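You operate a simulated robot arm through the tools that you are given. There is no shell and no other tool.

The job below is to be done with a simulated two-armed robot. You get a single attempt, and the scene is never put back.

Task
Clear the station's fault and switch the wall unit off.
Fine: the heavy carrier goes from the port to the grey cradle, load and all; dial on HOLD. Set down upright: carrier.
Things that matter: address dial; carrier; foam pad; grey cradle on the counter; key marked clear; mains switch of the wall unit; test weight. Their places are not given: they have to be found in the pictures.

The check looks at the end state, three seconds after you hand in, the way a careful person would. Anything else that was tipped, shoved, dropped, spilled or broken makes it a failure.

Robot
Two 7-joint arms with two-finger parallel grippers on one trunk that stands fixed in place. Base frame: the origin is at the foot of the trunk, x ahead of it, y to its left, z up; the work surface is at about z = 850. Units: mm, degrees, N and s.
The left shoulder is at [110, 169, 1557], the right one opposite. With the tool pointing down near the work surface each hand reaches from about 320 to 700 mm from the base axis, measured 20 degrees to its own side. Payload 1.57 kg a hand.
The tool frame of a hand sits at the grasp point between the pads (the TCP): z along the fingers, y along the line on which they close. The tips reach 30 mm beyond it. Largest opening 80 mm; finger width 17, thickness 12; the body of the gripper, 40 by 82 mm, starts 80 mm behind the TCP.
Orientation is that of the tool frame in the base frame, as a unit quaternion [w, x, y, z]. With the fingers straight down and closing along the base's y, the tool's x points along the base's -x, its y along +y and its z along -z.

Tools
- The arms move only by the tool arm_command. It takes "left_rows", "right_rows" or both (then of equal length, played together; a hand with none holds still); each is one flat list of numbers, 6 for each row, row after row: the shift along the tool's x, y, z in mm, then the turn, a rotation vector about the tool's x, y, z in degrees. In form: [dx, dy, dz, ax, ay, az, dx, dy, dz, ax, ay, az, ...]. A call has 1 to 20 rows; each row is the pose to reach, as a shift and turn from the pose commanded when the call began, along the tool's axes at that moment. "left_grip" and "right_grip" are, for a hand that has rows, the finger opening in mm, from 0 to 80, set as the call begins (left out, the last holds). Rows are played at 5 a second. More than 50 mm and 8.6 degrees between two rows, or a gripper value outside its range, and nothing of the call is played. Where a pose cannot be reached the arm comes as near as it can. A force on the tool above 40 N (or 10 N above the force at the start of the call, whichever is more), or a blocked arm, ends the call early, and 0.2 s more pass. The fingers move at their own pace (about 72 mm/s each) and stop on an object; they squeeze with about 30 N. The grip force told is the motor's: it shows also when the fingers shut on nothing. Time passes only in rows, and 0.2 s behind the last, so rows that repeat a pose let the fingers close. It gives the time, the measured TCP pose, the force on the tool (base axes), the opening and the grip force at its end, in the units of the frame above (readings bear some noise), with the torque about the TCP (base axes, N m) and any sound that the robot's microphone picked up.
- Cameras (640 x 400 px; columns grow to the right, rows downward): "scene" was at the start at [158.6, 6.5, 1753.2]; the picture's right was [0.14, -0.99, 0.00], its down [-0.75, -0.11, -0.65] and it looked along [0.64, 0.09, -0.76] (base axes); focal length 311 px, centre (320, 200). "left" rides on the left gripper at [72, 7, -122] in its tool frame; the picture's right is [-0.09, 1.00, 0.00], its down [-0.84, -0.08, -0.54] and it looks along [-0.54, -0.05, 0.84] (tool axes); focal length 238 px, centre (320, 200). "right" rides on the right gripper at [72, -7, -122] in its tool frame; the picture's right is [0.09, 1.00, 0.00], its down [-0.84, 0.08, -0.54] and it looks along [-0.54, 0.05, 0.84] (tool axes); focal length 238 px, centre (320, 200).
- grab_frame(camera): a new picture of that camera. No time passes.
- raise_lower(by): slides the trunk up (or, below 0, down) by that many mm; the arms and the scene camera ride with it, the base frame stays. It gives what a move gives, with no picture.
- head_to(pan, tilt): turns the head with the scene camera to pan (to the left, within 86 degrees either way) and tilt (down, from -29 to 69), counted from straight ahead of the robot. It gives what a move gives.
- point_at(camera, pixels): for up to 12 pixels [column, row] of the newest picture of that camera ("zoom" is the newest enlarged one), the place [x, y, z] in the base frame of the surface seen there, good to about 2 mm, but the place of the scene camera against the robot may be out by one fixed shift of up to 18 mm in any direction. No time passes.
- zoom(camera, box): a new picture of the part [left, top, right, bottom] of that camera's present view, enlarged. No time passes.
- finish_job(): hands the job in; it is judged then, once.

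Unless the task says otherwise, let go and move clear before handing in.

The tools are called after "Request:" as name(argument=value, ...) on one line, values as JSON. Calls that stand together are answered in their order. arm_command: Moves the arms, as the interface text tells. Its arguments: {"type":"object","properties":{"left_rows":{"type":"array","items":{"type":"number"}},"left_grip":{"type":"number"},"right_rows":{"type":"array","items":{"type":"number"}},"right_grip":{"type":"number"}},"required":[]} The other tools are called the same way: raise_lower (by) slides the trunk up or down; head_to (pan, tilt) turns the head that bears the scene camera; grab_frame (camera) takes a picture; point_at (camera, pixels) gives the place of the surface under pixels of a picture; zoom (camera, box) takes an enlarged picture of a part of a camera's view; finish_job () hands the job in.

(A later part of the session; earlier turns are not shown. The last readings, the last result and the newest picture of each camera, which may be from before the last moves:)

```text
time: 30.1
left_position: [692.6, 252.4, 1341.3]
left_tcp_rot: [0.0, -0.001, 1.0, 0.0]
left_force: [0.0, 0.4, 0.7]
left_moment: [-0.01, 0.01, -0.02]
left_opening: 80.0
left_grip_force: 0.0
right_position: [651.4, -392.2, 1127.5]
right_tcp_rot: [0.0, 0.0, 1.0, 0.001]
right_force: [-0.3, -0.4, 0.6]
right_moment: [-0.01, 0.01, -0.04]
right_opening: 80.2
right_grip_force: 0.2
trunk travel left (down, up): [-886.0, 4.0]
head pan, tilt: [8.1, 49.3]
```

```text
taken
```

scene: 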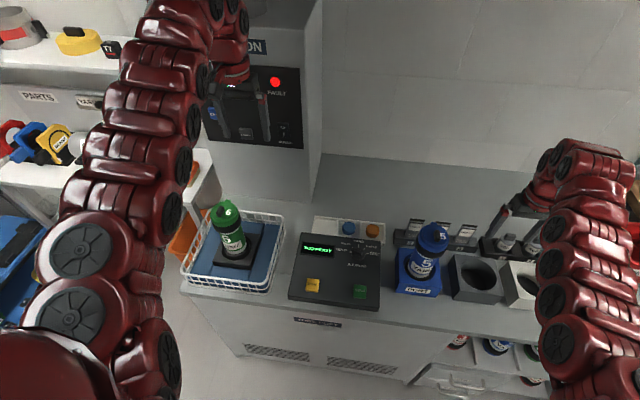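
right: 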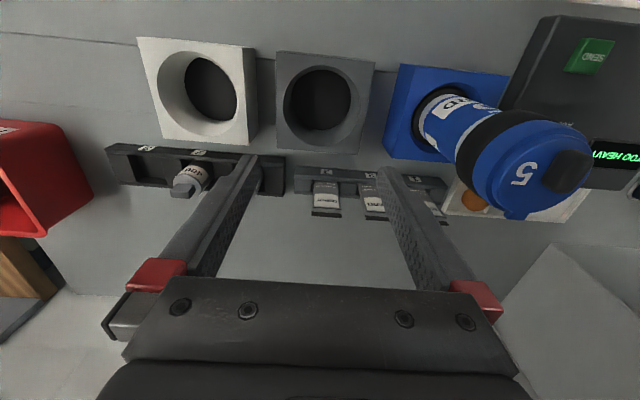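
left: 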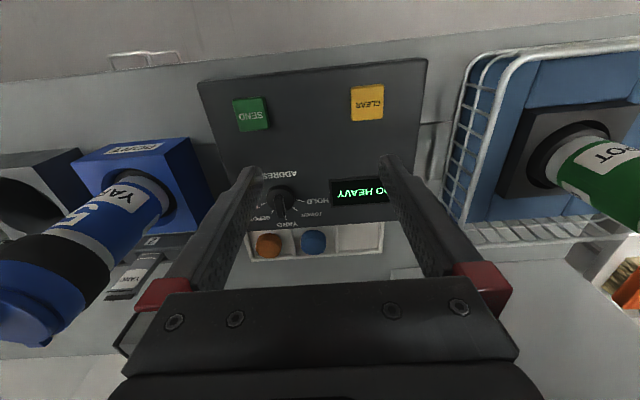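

Request:
zoom(camera="right", box=[250, 30, 410, 170])

Request:
point_at(camera="right", pixels=[[275, 53], [374, 65], [362, 152], [278, 144], [319, 66], [284, 100], [359, 106], [315, 149], [315, 100], [330, 90], [300, 110], [398, 64]])

Request:
zoom(camera="right", box=[380, 50, 600, 230])

Request:
point_at(camera="right", pixels=[[398, 66], [508, 77], [386, 157], [415, 112], [440, 162], [470, 75], [430, 125], [440, 140], [460, 118], [475, 115], [455, 160], [500, 130]])

```text
2.86 times, centred on (330, 100) of right
```

zoom: 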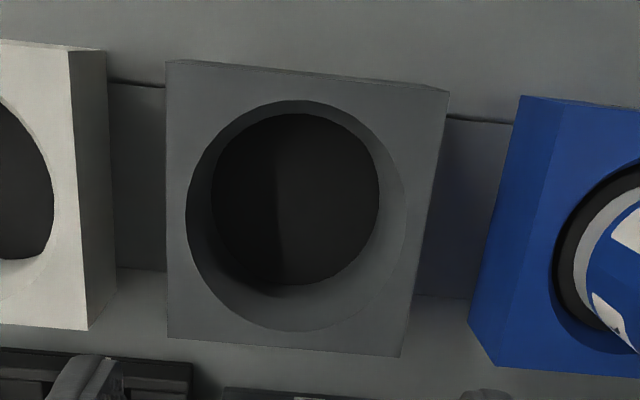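

```text
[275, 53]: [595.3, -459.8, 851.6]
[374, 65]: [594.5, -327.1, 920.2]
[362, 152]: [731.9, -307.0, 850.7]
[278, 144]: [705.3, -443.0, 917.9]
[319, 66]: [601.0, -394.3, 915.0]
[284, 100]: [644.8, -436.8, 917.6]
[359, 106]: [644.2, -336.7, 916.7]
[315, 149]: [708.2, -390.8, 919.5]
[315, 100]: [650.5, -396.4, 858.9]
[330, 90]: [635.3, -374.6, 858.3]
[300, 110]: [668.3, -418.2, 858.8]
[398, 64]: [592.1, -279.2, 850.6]
```

```text
2.22 times, centred on (490, 140) of right
```

zoom: 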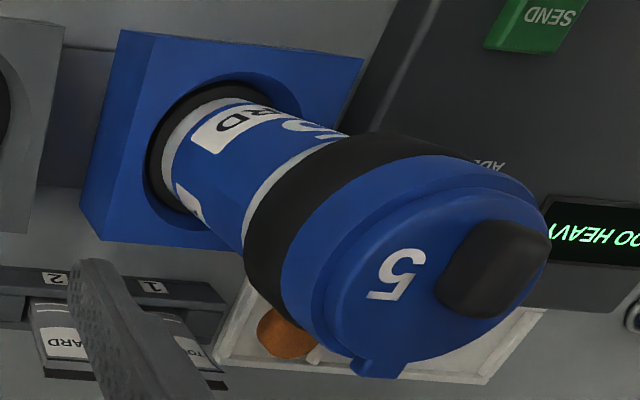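

```text
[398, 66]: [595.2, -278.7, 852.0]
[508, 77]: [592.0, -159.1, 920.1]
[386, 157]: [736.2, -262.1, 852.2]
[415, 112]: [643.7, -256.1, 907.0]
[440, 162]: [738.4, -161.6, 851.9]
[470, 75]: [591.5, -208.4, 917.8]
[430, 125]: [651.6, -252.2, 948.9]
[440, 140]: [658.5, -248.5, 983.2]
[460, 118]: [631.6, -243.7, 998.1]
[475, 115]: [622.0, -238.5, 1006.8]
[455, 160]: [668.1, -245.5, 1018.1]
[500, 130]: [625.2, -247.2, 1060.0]
```

The grey cradle is centred at about (651,-389) with a ~100 mm hole, top at 919 and floor at 858. The carrier body is about 65 mm across at roughly (651,-221). I'll yaw the right hand 30° and then tilt it 55° toward horizontal, so the grip is on the body below the lid.

Request:
arm_command(right_rows=[13, 13, 22, 0, 0, -7.5, 26, 26, 44, 0, 0, -15, 39, 39, 66, 0, 0, -22.5, 51, 52, 87, 0, 0, -30], right_grip=80)

Request:
arm_command(right_rows=[0, 0, 0, 0, -7.86, 0, 0, 0, 0, 0, -15.7, 0, 0, 0, 0, 0, -23.6, 0, 0, 0, 0, 0, -31.4, 0, 0, 0, 0, 0, -39.3, 0, 0, 0, 0, 0, -47.1, 0, 0, 0, 0, 0, -55, 0])

Request:
grab_frame(camera="right")

Request:
grab_frame(camera="scene")

```text
time: 31.1
left_position: [692.6, 252.6, 1340.9]
left_tcp_rot: [0.001, 0.001, 1.0, -0.001]
left_force: [1.1, -0.1, 0.6]
left_moment: [0.0, 0.01, -0.01]
left_opening: 80.2
left_grip_force: 0.0
right_position: [599.8, -338.0, 1041.5]
right_tcp_rot: [0.0, -0.259, 0.966, 0.001]
right_force: [0.9, 0.1, -0.8]
right_moment: [-0.01, -0.01, 0.0]
right_opening: 80.3
right_grip_force: 0.1
trunk travel left (down, up): [-886.0, 4.0]
head pan, tilt: [8.1, 49.3]
```

```text
time: 32.7
left_position: [692.3, 251.4, 1341.5]
left_tcp_rot: [0.001, 0.0, 1.0, -0.001]
left_force: [0.1, -0.5, -0.7]
left_moment: [0.0, -0.02, 0.02]
left_opening: 79.9
left_grip_force: 0.0
right_position: [599.7, -338.4, 1041.3]
right_tcp_rot: [0.448, -0.229, 0.856, 0.119]
right_force: [0.3, 0.0, -0.4]
right_moment: [0.01, 0.02, 0.02]
right_opening: 79.9
right_grip_force: 0.1
trunk travel left (down, up): [-886.0, 4.0]
head pan, tilt: [8.1, 49.3]
```

```text
taken
```

right: 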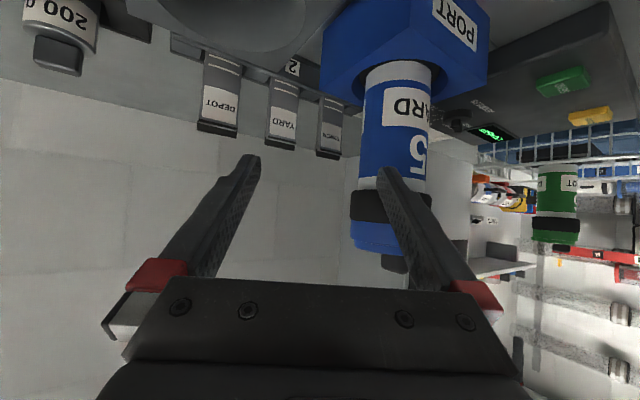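

```text
taken
```

scene: 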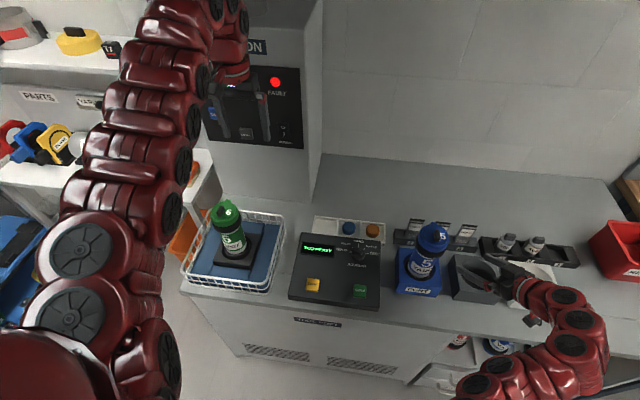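

The hand is in the tilted pose and the carrier body shows at about (398,130), upside down. I'll measure its edges and the band.

Request:
zoom(camera="right", box=[300, 20, 500, 270])

Request:
point_at(camera="right", pixels=[[366, 100], [397, 100], [430, 100], [362, 170], [390, 170], [364, 140], [397, 140], [428, 140], [352, 205], [375, 205], [357, 245], [390, 66]])

```text
1.60 times, centred on (400, 145) of right
```

zoom: 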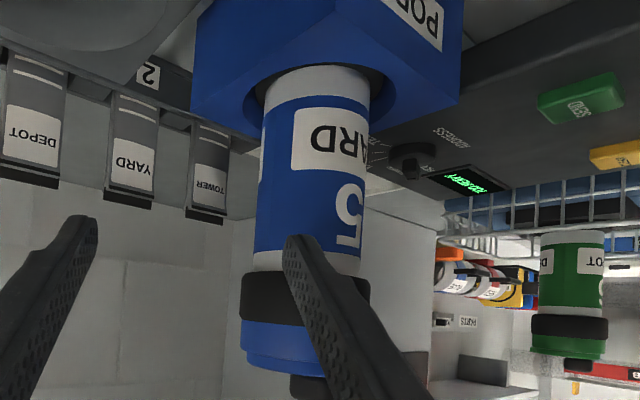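

```text
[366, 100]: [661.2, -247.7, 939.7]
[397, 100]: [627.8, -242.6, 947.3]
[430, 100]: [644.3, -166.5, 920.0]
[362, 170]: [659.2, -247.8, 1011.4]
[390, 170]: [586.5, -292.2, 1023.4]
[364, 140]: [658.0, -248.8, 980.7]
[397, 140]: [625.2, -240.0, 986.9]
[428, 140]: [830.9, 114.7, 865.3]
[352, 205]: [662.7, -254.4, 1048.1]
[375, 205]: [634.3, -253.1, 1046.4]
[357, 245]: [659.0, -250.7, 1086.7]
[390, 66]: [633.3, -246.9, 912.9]
```

The measurements put the carrier axis at about (648,-218), radius ~32.5, with the band starting near z=1030. I'll line up sideways by +81 mm along the tool y and lower to z≈985, still short of the carrier.

Request:
arm_command(right_rows=[15, 27, 11, 0, 0, 0, 31, 54, 21, 0, 0, 0, 46, 81, 32, 0, 0, 0, 46, 81, 32, 0, 0, 0])

Request:
grab_frame(camera="right")

Request:
zoom(camera="right", box=[220, 0, 420, 250])

```text
time: 33.7
left_position: [692.4, 250.9, 1342.2]
left_tcp_rot: [0.0, 0.0, 1.0, 0.0]
left_force: [0.1, -0.4, -0.8]
left_moment: [-0.01, -0.02, -0.03]
left_opening: 80.1
left_grip_force: 0.1
right_position: [559.8, -267.2, 985.5]
right_tcp_rot: [0.447, -0.229, 0.856, 0.119]
right_force: [-0.2, 0.0, -1.1]
right_moment: [-0.02, -0.03, 0.0]
right_opening: 80.0
right_grip_force: 0.1
trunk travel left (down, up): [-886.0, 4.0]
head pan, tilt: [8.1, 49.3]
```

```text
taken
```

right: 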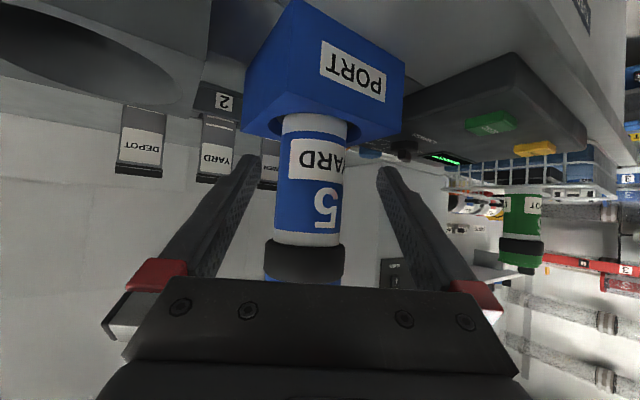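

```text
1.60 times, centred on (320, 125) of right
```

zoom: 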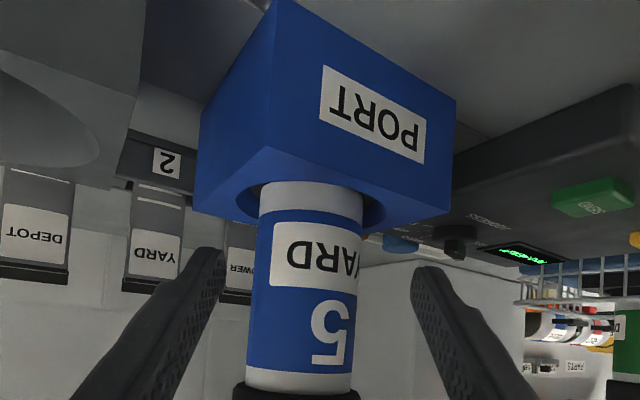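

By the finger geometry, an on-line carrier would show near column 315, but its centre at row 198 is about 310, so I'm roughly 5 mm too far to the tool's +y. I'll check with points.

Request:
point_at(camera="right", pixels=[[277, 190], [310, 190], [341, 190], [279, 160], [311, 160], [344, 160], [276, 210], [309, 210], [340, 210], [283, 128], [312, 128], [266, 255]])

```text
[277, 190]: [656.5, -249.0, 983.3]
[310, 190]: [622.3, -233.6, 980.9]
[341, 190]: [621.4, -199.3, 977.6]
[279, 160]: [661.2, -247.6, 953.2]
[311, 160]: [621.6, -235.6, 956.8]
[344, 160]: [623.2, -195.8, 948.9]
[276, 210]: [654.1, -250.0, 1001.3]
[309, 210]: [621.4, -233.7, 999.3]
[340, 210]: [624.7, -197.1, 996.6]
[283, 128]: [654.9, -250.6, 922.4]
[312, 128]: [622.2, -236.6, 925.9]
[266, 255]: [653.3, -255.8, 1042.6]
```

The circle fit gives an axis near (650,-216), while the image geometry suggests about 5 mm the other way, so I'll compromise with -3.5 mm. I'll go forward 60 mm horizontally and check the clearances.

Request:
arm_command(right_rows=[0, -3.5, 0, 0, 0, 0, -11.5, -3.5, 16.4, 0, 0, 0, -23, -3.5, 32.8, 0, 0, 0, -34.5, -3.5, 49.1, 0, 0, 0, -34.5, -3.5, 49.1, 0, 0, 0])

Request:
grab_frame(camera="right")

Request:
zoom(camera="scene", box=[370, 190, 560, 330])

```text
time: 34.9
left_position: [692.7, 252.7, 1342.0]
left_tcp_rot: [0.0, 0.001, 1.0, 0.0]
left_force: [0.4, 0.1, 0.7]
left_moment: [0.02, 0.0, 0.0]
left_opening: 80.5
left_grip_force: 0.1
right_position: [611.3, -241.0, 984.8]
right_tcp_rot: [0.446, -0.23, 0.857, 0.12]
right_force: [-0.8, -0.8, 0.6]
right_moment: [-0.01, 0.0, -0.01]
right_opening: 80.4
right_grip_force: 0.0
trunk travel left (down, up): [-886.0, 4.0]
head pan, tilt: [8.1, 49.3]
```

```text
taken
```

right: 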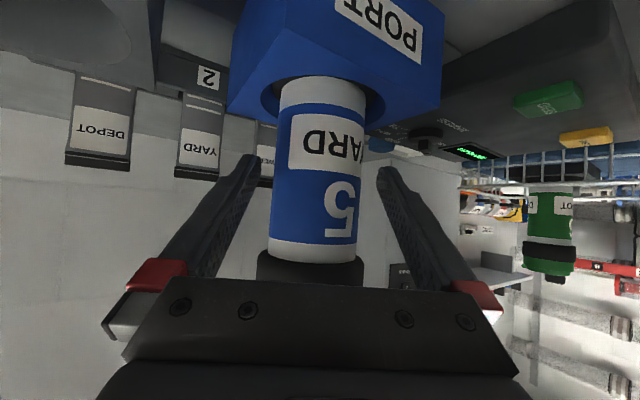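

```text
2.86 times, centred on (465, 260) of scene
```

zoom: 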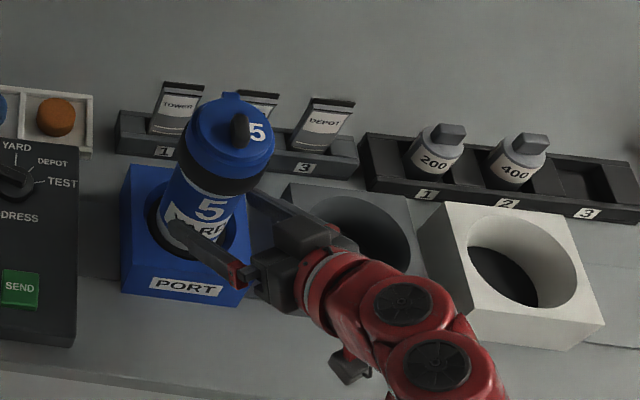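

The body at columns 273–360 sits between the fingertips at 258 and 378, well centred. I'll go forward the last 40 mm, then close.

Request:
arm_command(right_rows=[-7.7, 0, 10.9, 0, 0, 0, -15.3, 0, 21.8, 0, 0, 0, -23, 0, 32.8, 0, 0, 0, -23, 0, 32.8, 0, 0, 0])

Request:
grab_frame(camera="right")

Request:
zoom(camera="scene", box=[370, 190, 560, 330])

```text
time: 35.9
left_position: [693.4, 252.0, 1341.1]
left_tcp_rot: [0.0, 0.001, 1.0, 0.001]
left_force: [-0.7, 0.0, 0.2]
left_moment: [0.03, 0.0, -0.01]
left_opening: 79.9
left_grip_force: 0.0
right_position: [647.5, -220.4, 985.1]
right_tcp_rot: [0.446, -0.229, 0.857, 0.12]
right_force: [-0.2, -0.5, 0.2]
right_moment: [-0.03, -0.02, -0.01]
right_opening: 80.1
right_grip_force: 0.1
trunk travel left (down, up): [-886.0, 4.0]
head pan, tilt: [8.1, 49.3]
```

```text
taken
```

right: 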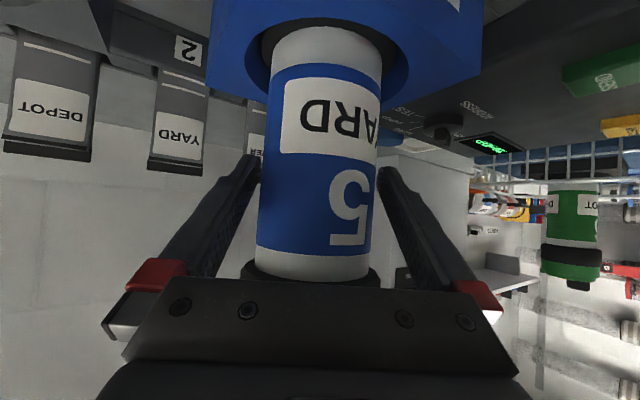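

```text
2.86 times, centred on (465, 260) of scene
```

zoom: 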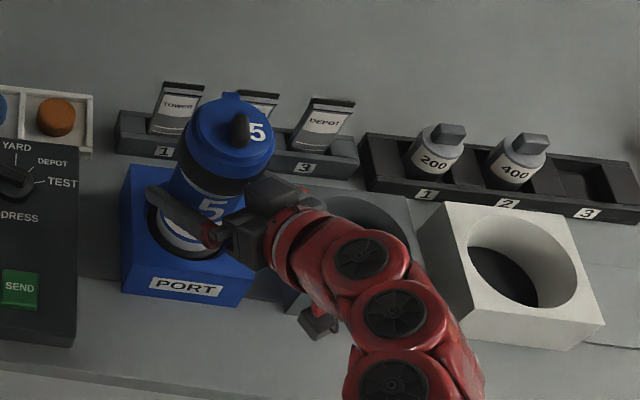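

The TCP is at the carrier axis with both fingers alongside the body, so I'll close the grip now.

Request:
arm_command(right_rows=[0, 0, 0, 0, 0, 0, 0, 0, 0, 0, 0, 0, 0, 0, 0, 0, 0, 0, 0, 0, 0, 0, 0, 0], right_grip=50)

```text
time: 36.9
left_position: [692.6, 251.3, 1341.9]
left_tcp_rot: [0.0, 0.0, 1.0, 0.0]
left_force: [0.6, -0.3, -0.1]
left_moment: [-0.01, 0.0, 0.03]
left_opening: 80.1
left_grip_force: 0.1
right_position: [648.3, -219.8, 986.0]
right_tcp_rot: [0.447, -0.23, 0.856, 0.12]
right_force: [3.2, -4.2, 2.9]
right_moment: [-0.18, -0.11, 0.0]
right_opening: 65.8
right_grip_force: 29.5
trunk travel left (down, up): [-886.0, 4.0]
head pan, tilt: [8.1, 49.3]
```

It grips at 65.8 mm, matching the body. I'll lift gently by 12 mm and weigh it.

Request:
arm_command(right_rows=[-3.3, 0, -2.3, 0, 0, 0, -6.6, 0, -4.6, 0, 0, 0, -9.8, 0, -6.9, 0, 0, 0, -9.8, 0, -6.9, 0, 0, 0])

Request:
zoom(camera="scene", box=[370, 190, 560, 330])

Request:
grab_frame(camera="right")

```text
time: 37.9
left_position: [693.3, 250.4, 1341.8]
left_tcp_rot: [0.001, 0.0, 1.0, 0.0]
left_force: [-0.3, 0.1, 0.4]
left_moment: [-0.01, -0.01, 0.0]
left_opening: 79.8
left_grip_force: 0.0
right_position: [648.5, -220.5, 996.5]
right_tcp_rot: [0.445, -0.229, 0.857, 0.12]
right_force: [-0.4, -0.2, -9.0]
right_moment: [-0.02, 0.01, -0.01]
right_opening: 65.4
right_grip_force: 29.8
trunk travel left (down, up): [-886.0, 4.0]
head pan, tilt: [8.1, 49.3]
```

```text
2.86 times, centred on (465, 260) of scene
```

zoom: 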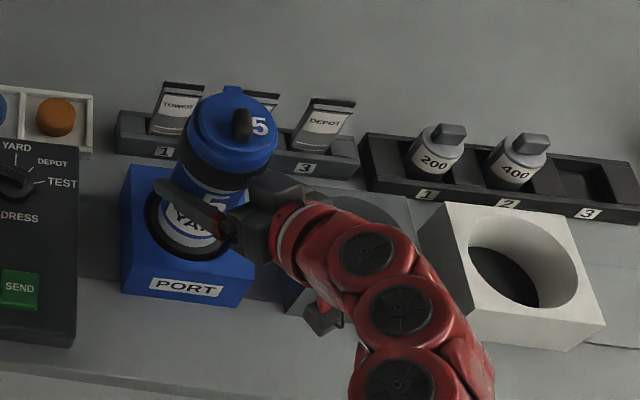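

```text
taken
```

right: 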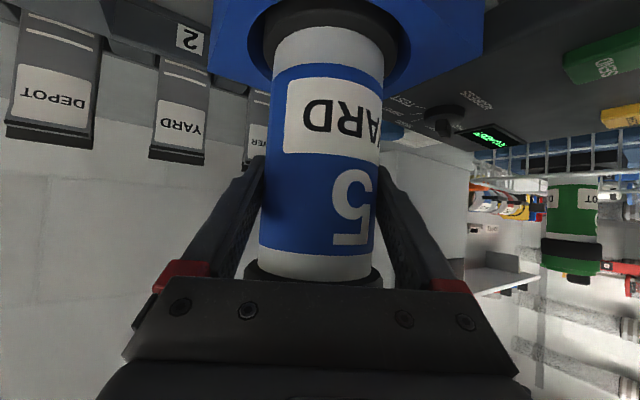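

It weighs about 9 N and hangs without torque, and it moves with the hand. I'll lift 78 mm more so its base clears the port top.

Request:
arm_command(right_rows=[-10.6, 0, -7.5, 0, 0, 0, -21.3, 0, -14.9, 0, 0, 0, -31.9, 0, -22.4, 0, 0, 0, -42.6, 0, -29.9, 0, 0, 0, -53.2, 0, -37.3, 0, 0, 0, -63.9, 0, -44.8, 0, 0, 0, -63.9, 0, -44.8, 0, 0, 0])

Request:
grab_frame(camera="scene")

Request:
grab_frame(camera="right")

```text
time: 39.5
left_position: [694.4, 251.5, 1341.9]
left_tcp_rot: [0.0, 0.0, 1.0, 0.0]
left_force: [-0.1, -0.2, -0.3]
left_moment: [0.0, -0.05, 0.01]
left_opening: 79.9
left_grip_force: 0.0
right_position: [649.3, -221.4, 1076.1]
right_tcp_rot: [0.446, -0.23, 0.857, 0.12]
right_force: [0.6, 0.3, -8.5]
right_moment: [0.01, 0.02, 0.04]
right_opening: 65.4
right_grip_force: 29.9
trunk travel left (down, up): [-886.0, 4.0]
head pan, tilt: [8.1, 49.3]
```

```text
taken
```

scene: 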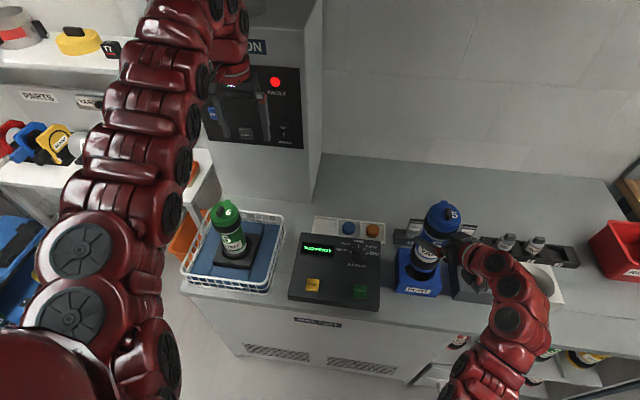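

```text
taken
```

right: 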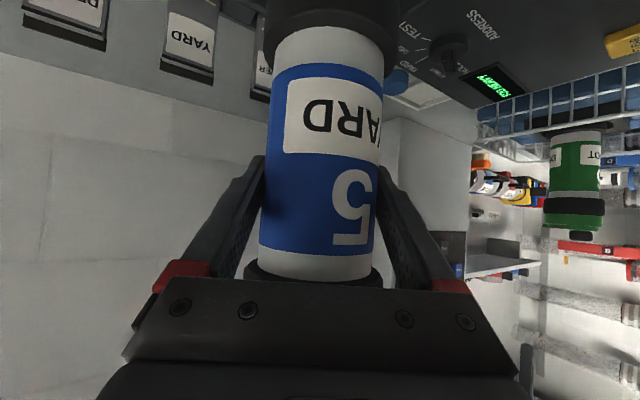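

The carrier is up; I'll check that its base clears the port.

Request:
zoom(camera="scene", box=[380, 190, 570, 320])

Request:
point_at(camera="zoom", pixels=[[150, 275], [130, 262], [115, 240], [160, 285], [150, 240], [140, 270]])

Request:
grab_frame(camera="left")

```text
3.08 times, centred on (475, 255) of scene
```

zoom: 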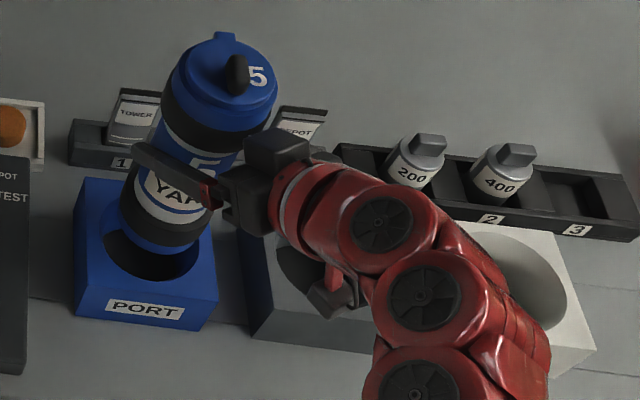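

```text
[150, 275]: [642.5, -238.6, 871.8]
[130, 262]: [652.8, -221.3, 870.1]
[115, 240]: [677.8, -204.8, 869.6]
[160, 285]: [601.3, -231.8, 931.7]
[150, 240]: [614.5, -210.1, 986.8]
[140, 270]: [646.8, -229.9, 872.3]
```

```text
taken
```

left: 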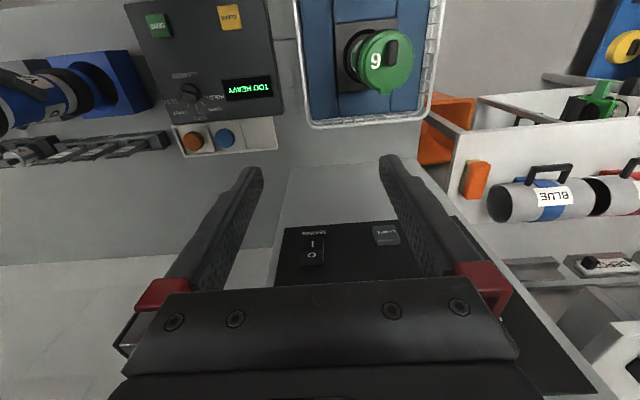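

The base is clear of the port, whose floor is near z=857, so the bottom is at about 948. I'll carry it 169 mm in -y to above the grey cradle, slowly.

Request:
arm_command(right_rows=[2.5, -7.3, -3.5, 0, 0, 0, 7.5, -22, -10.4, 0, 0, 0, 12.4, -37.4, -17.7, 0, 0, 0, 17.3, -52.1, -24.7, 0, 0, 0, 22.2, -67, -31.7, 0, 0, 0, 27.1, -81.9, -38.8, 0, 0, 0, 32, -96.7, -45.8, 0, 0, 0, 37, -111.5, -52.8, 0, 0, 0, 42, -126.5, -59.9, 0, 0, 0, 46, -139, -65.8, 0, 0, 0, 48.5, -146.4, -69.3, 0, 0, 0, 48.5, -146.4, -69.3, 0, 0, 0])

Request:
grab_frame(camera="scene")

Request:
grab_frame(camera="right")

Request:
zoom(camera="scene", box=[390, 180, 610, 330])

```text
time: 42.1
left_position: [693.7, 252.3, 1340.3]
left_tcp_rot: [0.0, 0.0, 1.0, 0.0]
left_force: [-0.3, -0.5, 0.0]
left_moment: [0.02, 0.01, 0.01]
left_opening: 80.0
left_grip_force: 0.0
right_position: [648.7, -389.8, 1074.7]
right_tcp_rot: [0.446, -0.229, 0.857, 0.12]
right_force: [0.9, 0.9, -8.0]
right_moment: [0.0, -0.01, -0.02]
right_opening: 65.4
right_grip_force: 29.9
trunk travel left (down, up): [-886.0, 4.0]
head pan, tilt: [8.1, 49.3]
```

```text
taken
```

scene: 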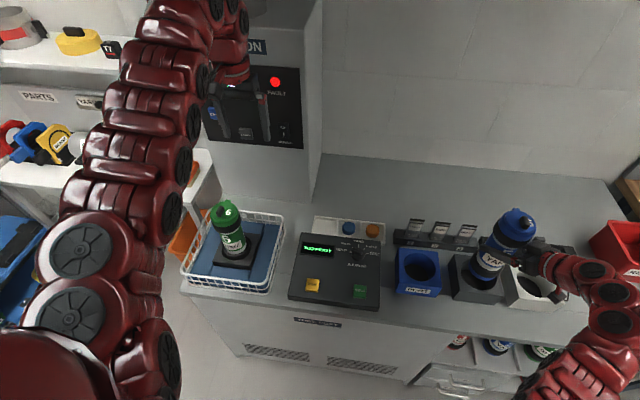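

```text
taken
```

right: 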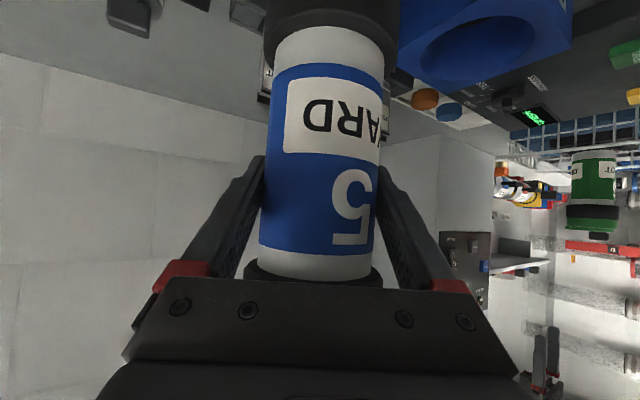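

```text
2.67 times, centred on (500, 255) of scene
```

zoom: 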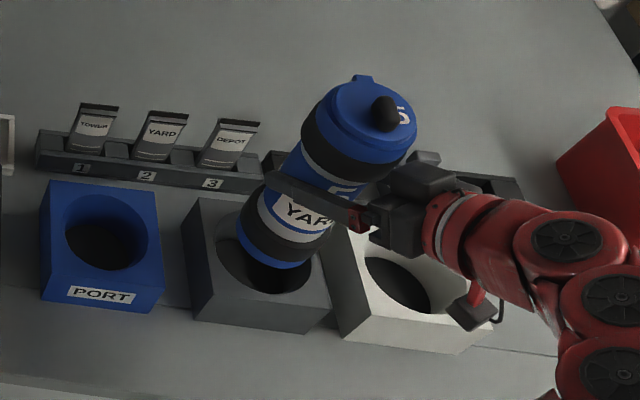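

The carrier is above the grey cradle hole. I'll verify the port-to-cradle spacing using rim points.

Request:
point_at(camera="zoom", pixels=[[60, 185], [157, 201], [152, 308], [40, 292], [196, 200], [192, 317], [322, 332], [262, 298], [218, 250], [65, 228], [148, 240], [110, 270]])

Request:
point_at(camera="scene", pixels=[[485, 265], [476, 258], [494, 258], [485, 272], [492, 278], [480, 277]])

```text
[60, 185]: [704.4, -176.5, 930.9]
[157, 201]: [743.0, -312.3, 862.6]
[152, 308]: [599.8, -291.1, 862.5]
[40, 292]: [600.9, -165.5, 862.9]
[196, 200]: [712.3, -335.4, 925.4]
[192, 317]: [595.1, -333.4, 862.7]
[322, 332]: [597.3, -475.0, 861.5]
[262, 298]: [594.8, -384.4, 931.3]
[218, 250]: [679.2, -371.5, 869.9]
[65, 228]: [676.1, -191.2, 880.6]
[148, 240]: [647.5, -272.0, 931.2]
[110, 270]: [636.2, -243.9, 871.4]
```

```text
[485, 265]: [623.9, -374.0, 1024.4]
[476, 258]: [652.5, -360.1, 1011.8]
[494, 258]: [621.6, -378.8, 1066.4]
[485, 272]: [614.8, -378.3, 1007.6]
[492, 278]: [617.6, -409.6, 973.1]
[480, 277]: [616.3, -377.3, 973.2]
```

Port and cradle sides differ by 168 mm, so the carrier is centred within about 2 mm. I'll lower it 80 mm and check the force.

Request:
arm_command(right_rows=[8.2, 0, 5.7, 0, 0, 0, 19.7, 0, 13.8, 0, 0, 0, 31.1, 0, 21.8, 0, 0, 0, 42.6, 0, 29.8, 0, 0, 0, 54, 0, 37.9, 0, 0, 0, 65.5, 0, 45.9, 0, 0, 0, 65.5, 0, 45.9, 0, 0, 0])

Request:
zoom(camera="scene", box=[390, 180, 610, 330])

```text
time: 43.7
left_position: [692.8, 251.6, 1341.1]
left_tcp_rot: [-0.001, -0.001, 1.0, 0.0]
left_force: [-0.1, -0.5, 0.0]
left_moment: [-0.01, 0.0, -0.01]
left_opening: 80.1
left_grip_force: 0.1
right_position: [650.0, -387.1, 995.1]
right_tcp_rot: [0.446, -0.229, 0.857, 0.12]
right_force: [-0.5, -0.2, -8.2]
right_moment: [-0.02, 0.03, -0.01]
right_opening: 65.6
right_grip_force: 29.6
trunk travel left (down, up): [-886.0, 4.0]
head pan, tilt: [8.1, 49.3]
```

```text
2.67 times, centred on (500, 255) of scene
```

zoom: 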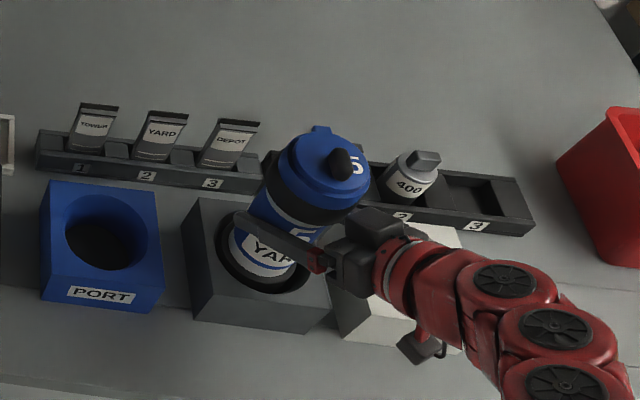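

It is still hanging at z=995 with no side load. I'll go down 8 mm in small steps and watch for weight transfer.

Request:
arm_command(right_rows=[1.64, 0, 1.15, 0, 0, 0, 3.28, 0, 2.3, 0, 0, 0, 4.9, 0, 3.45, 0, 0, 0, 6.55, 0, 4.6, 0, 0, 0, 6.55, 0, 4.6, 0, 0, 0])

```text
time: 44.9
left_position: [694.3, 250.5, 1340.0]
left_tcp_rot: [0.0, 0.0, 1.0, -0.001]
left_force: [-0.5, 0.2, 0.3]
left_moment: [-0.03, 0.01, 0.0]
left_opening: 80.1
left_grip_force: 0.2
right_position: [650.9, -389.5, 986.6]
right_tcp_rot: [0.447, -0.229, 0.856, 0.12]
right_force: [-0.2, 0.8, -7.9]
right_moment: [-0.02, 0.01, 0.0]
right_opening: 65.4
right_grip_force: 29.8
trunk travel left (down, up): [-886.0, 4.0]
head pan, tilt: [8.1, 49.3]
```

Request:
arm_command(right_rows=[0.82, 0, 0.57, 0, 0, 0, 1.64, 0, 1.15, 0, 0, 0, 1.64, 0, 1.15, 0, 0, 0])

```text
time: 45.7
left_position: [692.5, 252.4, 1341.7]
left_tcp_rot: [0.0, 0.001, 1.0, 0.0]
left_force: [-0.3, -1.0, -0.7]
left_moment: [0.05, 0.02, 0.02]
left_opening: 79.9
left_grip_force: 0.1
right_position: [649.7, -389.7, 987.2]
right_tcp_rot: [0.447, -0.23, 0.856, 0.12]
right_force: [2.6, -0.2, 2.5]
right_moment: [0.08, 0.09, -0.03]
right_opening: 65.3
right_grip_force: 29.6
trunk travel left (down, up): [-886.0, 4.0]
head pan, tilt: [8.1, 49.3]
```

The weight has transferred (force z went from -8 to +2.5), so the carrier stands on the cradle floor. I'll open the grip.

Request:
arm_command(right_rows=[0, 0, 0, 0, 0, 0, 0, 0, 0, 0, 0, 0, 0, 0, 0, 0, 0, 0], right_grip=80)

Request:
grab_frame(camera="right")

Request:
zoom(camera="scene", box=[390, 180, 610, 330])

```text
time: 46.5
left_position: [692.1, 251.8, 1342.2]
left_tcp_rot: [-0.001, 0.0, 1.0, 0.0]
left_force: [0.4, 0.2, -0.9]
left_moment: [0.01, 0.01, -0.01]
left_opening: 79.8
left_grip_force: 0.0
right_position: [648.3, -389.8, 985.3]
right_tcp_rot: [0.446, -0.23, 0.856, 0.12]
right_force: [-0.3, -0.2, -0.4]
right_moment: [0.01, -0.02, 0.01]
right_opening: 80.0
right_grip_force: 0.0
trunk travel left (down, up): [-886.0, 4.0]
head pan, tilt: [8.1, 49.3]
```

```text
taken
```

right: 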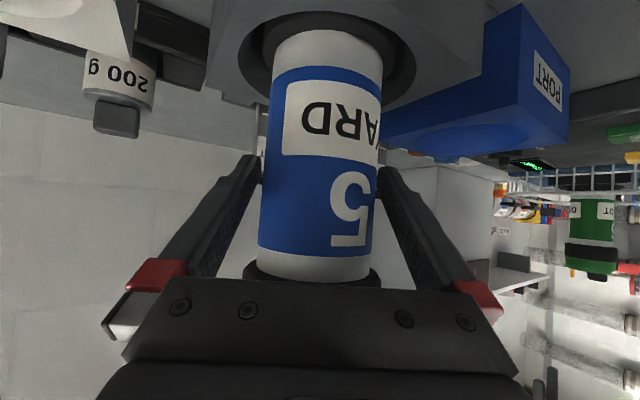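

```text
2.67 times, centred on (500, 255) of scene
```

zoom: 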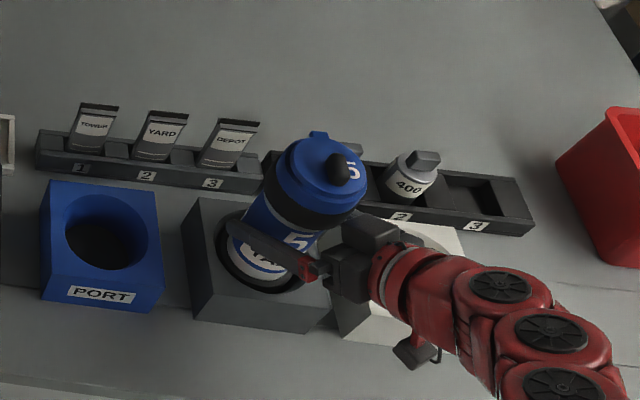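

The carrier stands upright in the grey cradle and the fingers are clear on both sides. I'll back the right hand straight out horizontally.

Request:
arm_command(right_rows=[8.6, 0, -12.3, 0, 0, 0, 20, 0, -28.7, 0, 0, 0, 34.4, 0, -49.1, 0, 0, 0, 48.8, 0, -69.6, 0, 0, 0, 63.1, 0, -90.1, 0, 0, 0, 63.1, 0, -90.1, 0, 0, 0])

Request:
grab_frame(camera="right")

Request:
grab_frame(camera="scene")

```text
time: 47.9
left_position: [691.8, 251.8, 1341.9]
left_tcp_rot: [0.0, -0.001, 1.0, 0.0]
left_force: [0.0, -0.5, 0.1]
left_moment: [-0.01, 0.02, -0.03]
left_opening: 79.9
left_grip_force: 0.1
right_position: [552.9, -445.3, 985.4]
right_tcp_rot: [0.446, -0.229, 0.857, 0.119]
right_force: [-0.4, 0.3, 1.0]
right_moment: [0.01, 0.0, -0.01]
right_opening: 79.9
right_grip_force: 0.0
trunk travel left (down, up): [-886.0, 4.0]
head pan, tilt: [8.1, 49.3]
```

```text
taken
```

right: 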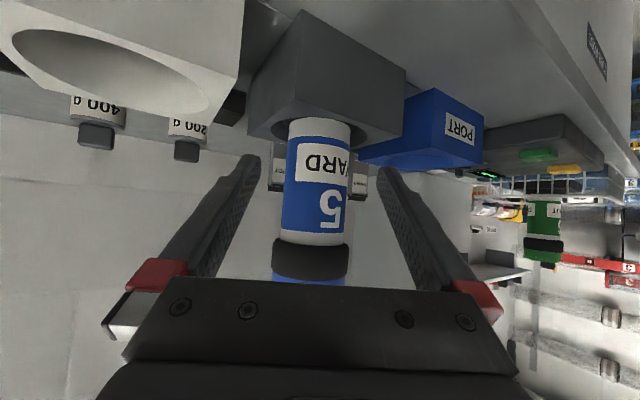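

```text
taken
```

scene: 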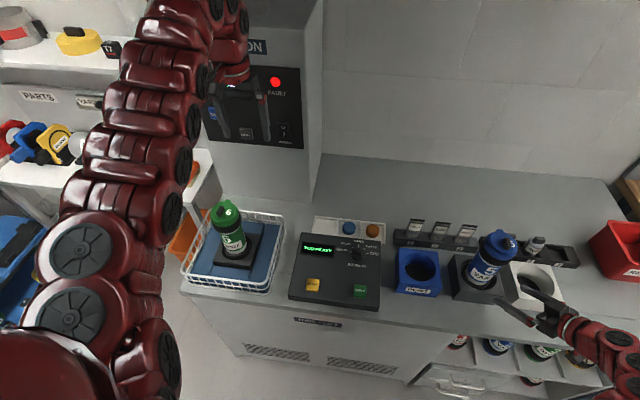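

The carrier stands in the grey cradle and the port is empty. Now I'll bring the closed left hand over the CLEAR key at about (561,89,895), staying clear of the green carrier.

Request:
arm_command(left_rows=[0, -40, 0, 0, 0, 0, 0, -81, 0, 0, 0, 0, 0, -121, 0, 0, 0, 0, 0, -162, 0, 0, 0, 0, 8, -162, 36, 0, 0, 0, 16, -162, 71, 0, 0, 0, 24, -162, 107, 0, 0, 0, 32, -162, 142, 0, 0, 0, 52, -162, 182, 0, 0, 0, 72, -162, 222, 0, 0, 0, 92, -162, 262, 0, 0, 0, 112, -162, 302, 0, 0, 0, 131, -162, 342, 0, 0, 0], left_grip=0)

Request:
grab_frame(camera="left")

Request:
grab_frame(camera="scene")

```text
time: 50.7
left_position: [563.7, 89.3, 1000.8]
left_tcp_rot: [0.001, -0.001, 1.0, 0.001]
left_force: [-0.7, -0.5, -0.9]
left_moment: [0.01, 0.0, 0.0]
left_opening: 0.1
left_grip_force: 21.4
left hand out of reach, approached as far as the arm can: row 1, 2
right_position: [552.8, -444.9, 985.2]
right_tcp_rot: [0.447, -0.229, 0.857, 0.119]
right_force: [0.1, -0.5, 0.1]
right_moment: [0.0, 0.05, 0.0]
right_opening: 80.3
right_grip_force: 0.1
trunk travel left (down, up): [-886.0, 4.0]
head pan, tilt: [8.1, 49.3]
```

```text
taken
```

left: 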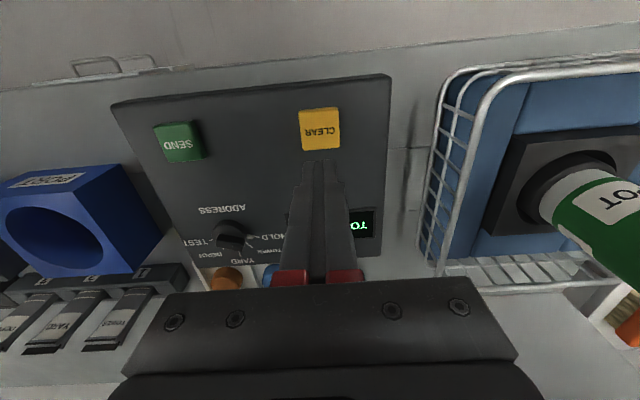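

```text
taken
```

scene: 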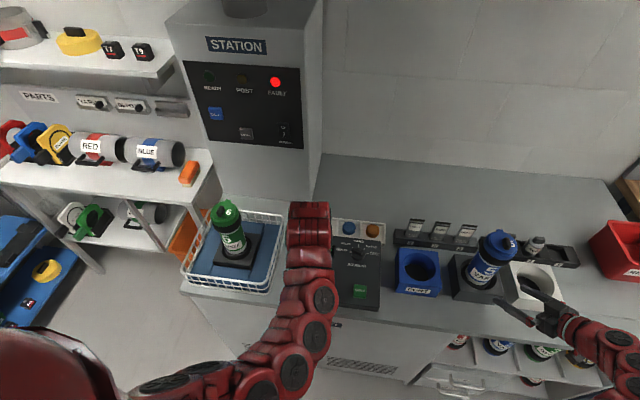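

The tip is near the CLEAR key. I'll measure the key and zoom on the wall panel, which is now unobstructed.

Request:
point_at(camera="left", pixels=[[319, 124], [302, 112], [338, 110], [304, 140], [338, 138], [320, 150]])

Request:
zoom(camera="scene", box=[180, 55, 320, 155])

Request:
zoom(camera="left", box=[250, 80, 400, 260])

```text
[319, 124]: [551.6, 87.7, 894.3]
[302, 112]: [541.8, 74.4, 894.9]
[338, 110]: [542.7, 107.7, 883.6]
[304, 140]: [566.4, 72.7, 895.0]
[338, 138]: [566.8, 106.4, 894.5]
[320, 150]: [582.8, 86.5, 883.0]
```

```text
4.00 times, centred on (250, 105) of scene
```

zoom: 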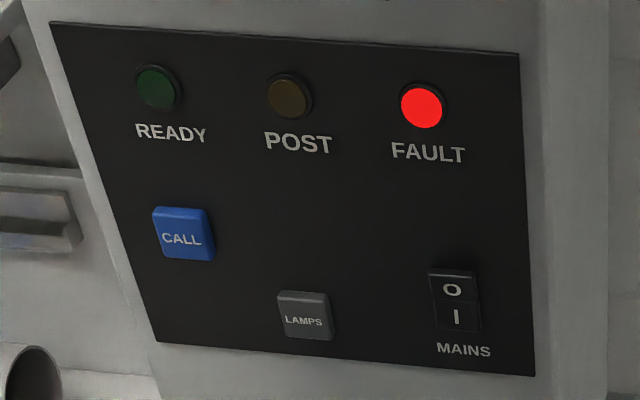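

```text
2.22 times, centred on (325, 170) of left
```

zoom: 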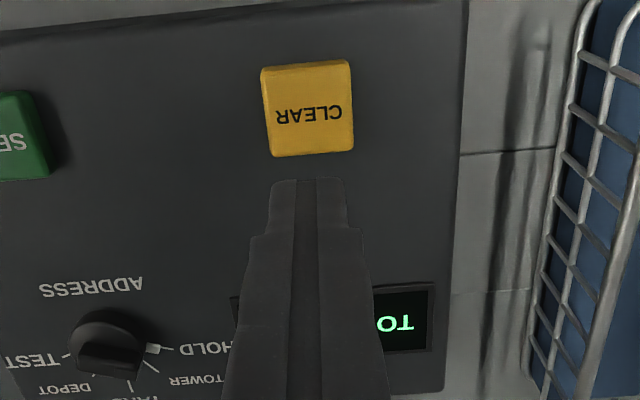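

The key spans x≈540–572, y≈73–107 with its top at 894.5. I'll shift 6 mm back, descend to just above it, then press in small steps.

Request:
arm_command(left_rows=[6, 0, 25, 0, 0, 0, 6, 0, 50, 0, 0, 0, 6, 0, 70, 0, 0, 0, 6, 0, 74, 0, 0, 0])

Request:
zoom(camera="left", box=[250, 80, 400, 260])

```text
time: 51.7
left_position: [556.4, 90.7, 925.9]
left_tcp_rot: [0.0, 0.0, 1.0, 0.0]
left_force: [-0.4, -0.5, -0.3]
left_moment: [0.03, -0.03, 0.0]
left_opening: 0.3
left_grip_force: 21.3
right_position: [553.2, -445.9, 986.1]
right_tcp_rot: [0.447, -0.228, 0.857, 0.119]
right_force: [-1.0, -0.4, 0.5]
right_moment: [0.04, -0.01, 0.0]
right_opening: 80.0
right_grip_force: 0.1
trunk travel left (down, up): [-886.0, 4.0]
head pan, tilt: [8.1, 49.3]
```

```text
2.22 times, centred on (325, 170) of left
```

zoom: 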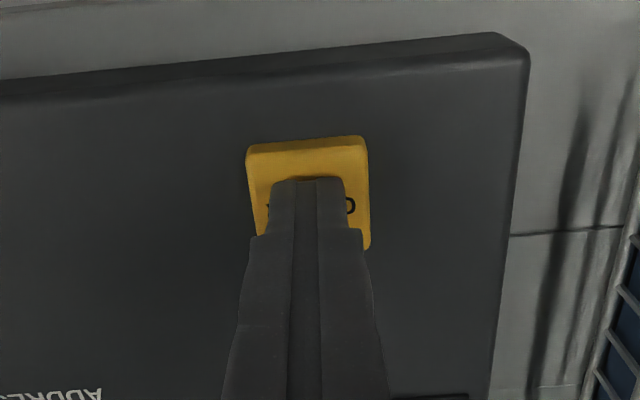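

The closed fingertips sit over the middle of the CLEAR key. I'll press down up to 9 mm in small steps, then release.

Request:
arm_command(left_rows=[0, 0, 2, 0, 0, 0, 0, 0, 4, 0, 0, 0, 0, 0, 6, 0, 0, 0, 0, 0, 8, 0, 0, 0, 0, 0, 8, 0, 0, 0])

Request:
zoom(camera="scene", box=[180, 55, 320, 155])

```text
time: 52.9
left_position: [556.0, 90.2, 919.2]
left_tcp_rot: [0.003, 0.001, 1.0, 0.0]
left_force: [5.9, -0.7, 16.4]
left_moment: [0.01, -0.2, 0.01]
left_opening: 0.0
left_grip_force: 21.4
right_position: [552.1, -445.4, 986.5]
right_tcp_rot: [0.447, -0.229, 0.856, 0.12]
right_force: [-0.4, -0.4, -0.1]
right_moment: [-0.01, 0.0, -0.01]
right_opening: 80.0
right_grip_force: 0.1
trunk travel left (down, up): [-886.0, 4.0]
head pan, tilt: [8.1, 49.3]
heard: click
```

```text
4.00 times, centred on (250, 105) of scene
```

zoom: 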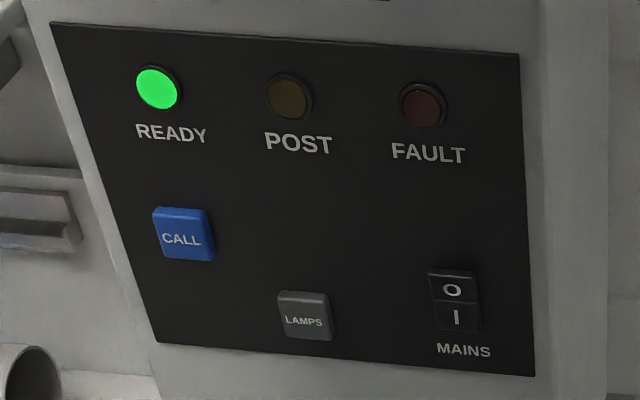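

A click was heard, FAULT is out and READY is lit. I'll lift the left hand off the key and check the display.

Request:
arm_command(left_rows=[0, 0, -20, 0, 0, 0, 0, 0, -50, 0, 0, 0, -10, 0, -85, 0, 0, 0, -25, 0, -125, 0, 0, 0, -45, 0, -165, 0, 0, 0])

Request:
grab_frame(camera="left")

Request:
grab_frame(camera="scene")

```text
time: 54.1
left_position: [602.5, 88.3, 1083.2]
left_tcp_rot: [0.0, 0.0, 1.0, 0.0]
left_force: [0.5, 0.4, 0.2]
left_moment: [0.0, 0.0, -0.02]
left_opening: 0.0
left_grip_force: 21.5
right_position: [552.8, -445.7, 985.2]
right_tcp_rot: [0.446, -0.23, 0.857, 0.12]
right_force: [-0.1, 0.3, -0.1]
right_moment: [0.01, -0.02, -0.01]
right_opening: 80.3
right_grip_force: 0.0
trunk travel left (down, up): [-886.0, 4.0]
head pan, tilt: [8.1, 49.3]
```

```text
taken
```

left: 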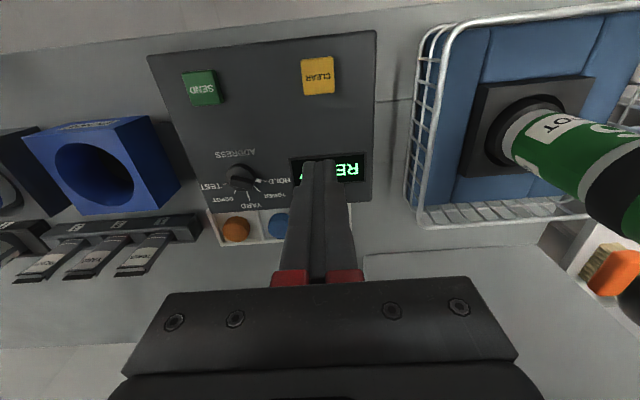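

```text
taken
```

scene: 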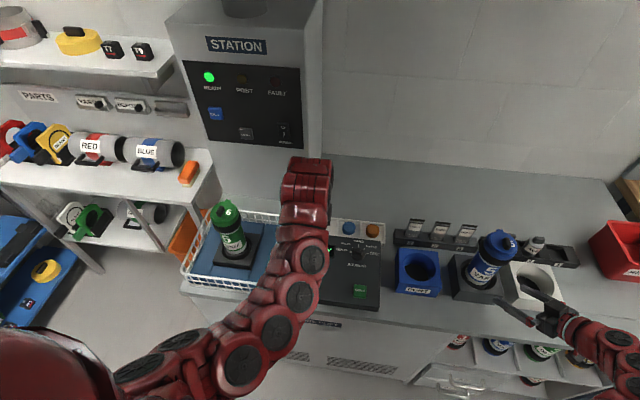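

The fault is cleared: READY is lit and the display no longer shows TOO HEAVY. Next I'll move the left hand up toward the wall unit and tilt it to horizontal, staying about 100 mm short of the panel.

Request:
arm_command(left_rows=[-20, 0, -40, 0, 0, 0, -40, 0, -80, 0, 0, 0, -60, 0, -120, 0, 0, 0, -80, 0, -150, 0, 0, 0, -100, 30, -167, 0, 0, 0, -120, 60, -167, 0, 0, 0, -140, 95, -167, 0, 0, 0, -158, 127, -167, 0, 0, 0])

Request:
arm_command(left_rows=[0, 0, 0, 0, -8.2, 0, 0, 0, 0, 0, -16.4, 0, 0, 0, 0, 0, -24.6, 0, 0, 0, 0, 0, -32.8, 0, 0, 0, 0, 0, -41, 0, 0, 0, 0, 0, -49.2, 0, 0, 0, 0, 0, -57.4, 0, 0, 0, 0, 0, -65.6, 0, 0, 0, 0, 0, -73.8, 0, 0, 0, 0, 0, -82, 0, 0, 0, 0, 0, -90, 0])

Request:
grab_frame(camera="left")

Request:
grab_frame(camera="scene")

```text
time: 55.9
left_position: [723.8, 198.9, 1246.9]
left_tcp_rot: [0.001, 0.0, 1.0, -0.001]
left_force: [0.0, 1.1, 0.6]
left_moment: [-0.03, 0.01, -0.03]
left_opening: 0.1
left_grip_force: 21.3
left hand out of reach, approached as far as the arm can: row 1, 7, 8
right_position: [552.5, -444.1, 986.7]
right_tcp_rot: [0.446, -0.229, 0.857, 0.119]
right_force: [0.3, -0.4, 0.6]
right_moment: [0.0, 0.01, 0.02]
right_opening: 80.0
right_grip_force: 0.1
trunk travel left (down, up): [-886.0, 4.0]
head pan, tilt: [8.1, 49.3]
```

```text
time: 58.3
left_position: [723.3, 198.3, 1248.3]
left_tcp_rot: [0.708, 0.0, 0.706, 0.0]
left_force: [1.1, -0.3, -0.6]
left_moment: [-0.03, 0.04, -0.05]
left_opening: 0.0
left_grip_force: 21.3
right_position: [552.4, -445.3, 986.0]
right_tcp_rot: [0.446, -0.23, 0.857, 0.12]
right_force: [0.6, 0.0, -1.0]
right_moment: [0.0, 0.03, 0.01]
right_opening: 80.0
right_grip_force: 0.0
trunk travel left (down, up): [-886.0, 4.0]
head pan, tilt: [8.1, 49.3]
```

```text
taken
```

left: 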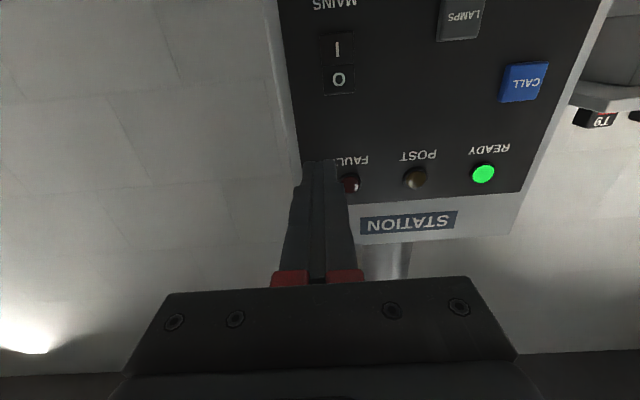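

```text
taken
```

scene: 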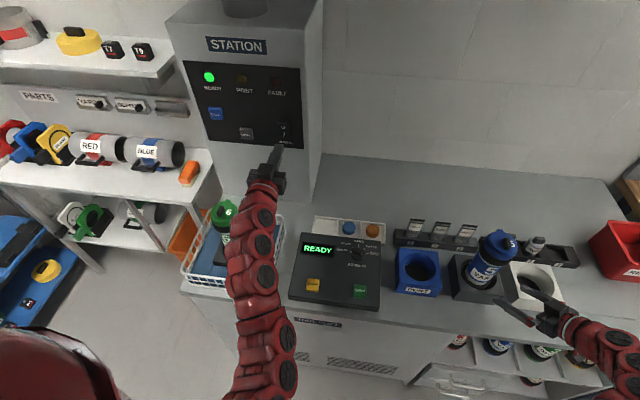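

The hand is horizontal at (723,198,1248) and the mains rocker shows near (338,65). I'll zoom and measure it.

Request:
zoom(camera="left", box=[290, 0, 410, 110])

Request:
point_at(camera="left", pixels=[[338, 48], [339, 80], [322, 80], [355, 78], [339, 64], [339, 92], [337, 34], [320, 64], [356, 62], [345, 110], [380, 90], [338, 72]])

```text
3.64 times, centred on (350, 55) of left
```

zoom: 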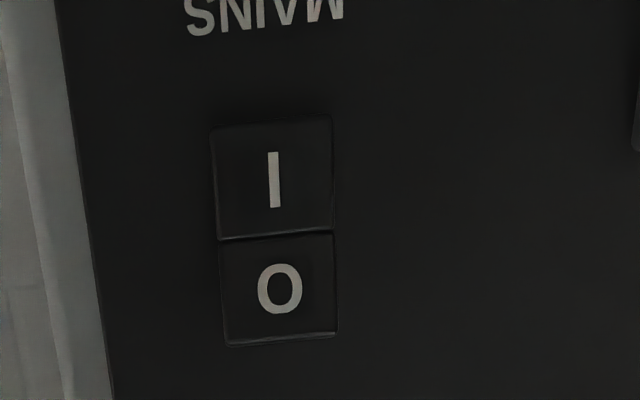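

```text
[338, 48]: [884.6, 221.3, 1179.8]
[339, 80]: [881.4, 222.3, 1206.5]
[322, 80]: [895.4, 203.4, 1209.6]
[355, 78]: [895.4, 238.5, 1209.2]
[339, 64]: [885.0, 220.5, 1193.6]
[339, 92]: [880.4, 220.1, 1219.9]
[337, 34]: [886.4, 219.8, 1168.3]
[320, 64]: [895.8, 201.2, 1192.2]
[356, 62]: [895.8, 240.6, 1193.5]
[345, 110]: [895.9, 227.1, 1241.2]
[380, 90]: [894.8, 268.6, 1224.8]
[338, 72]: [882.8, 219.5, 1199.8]
```

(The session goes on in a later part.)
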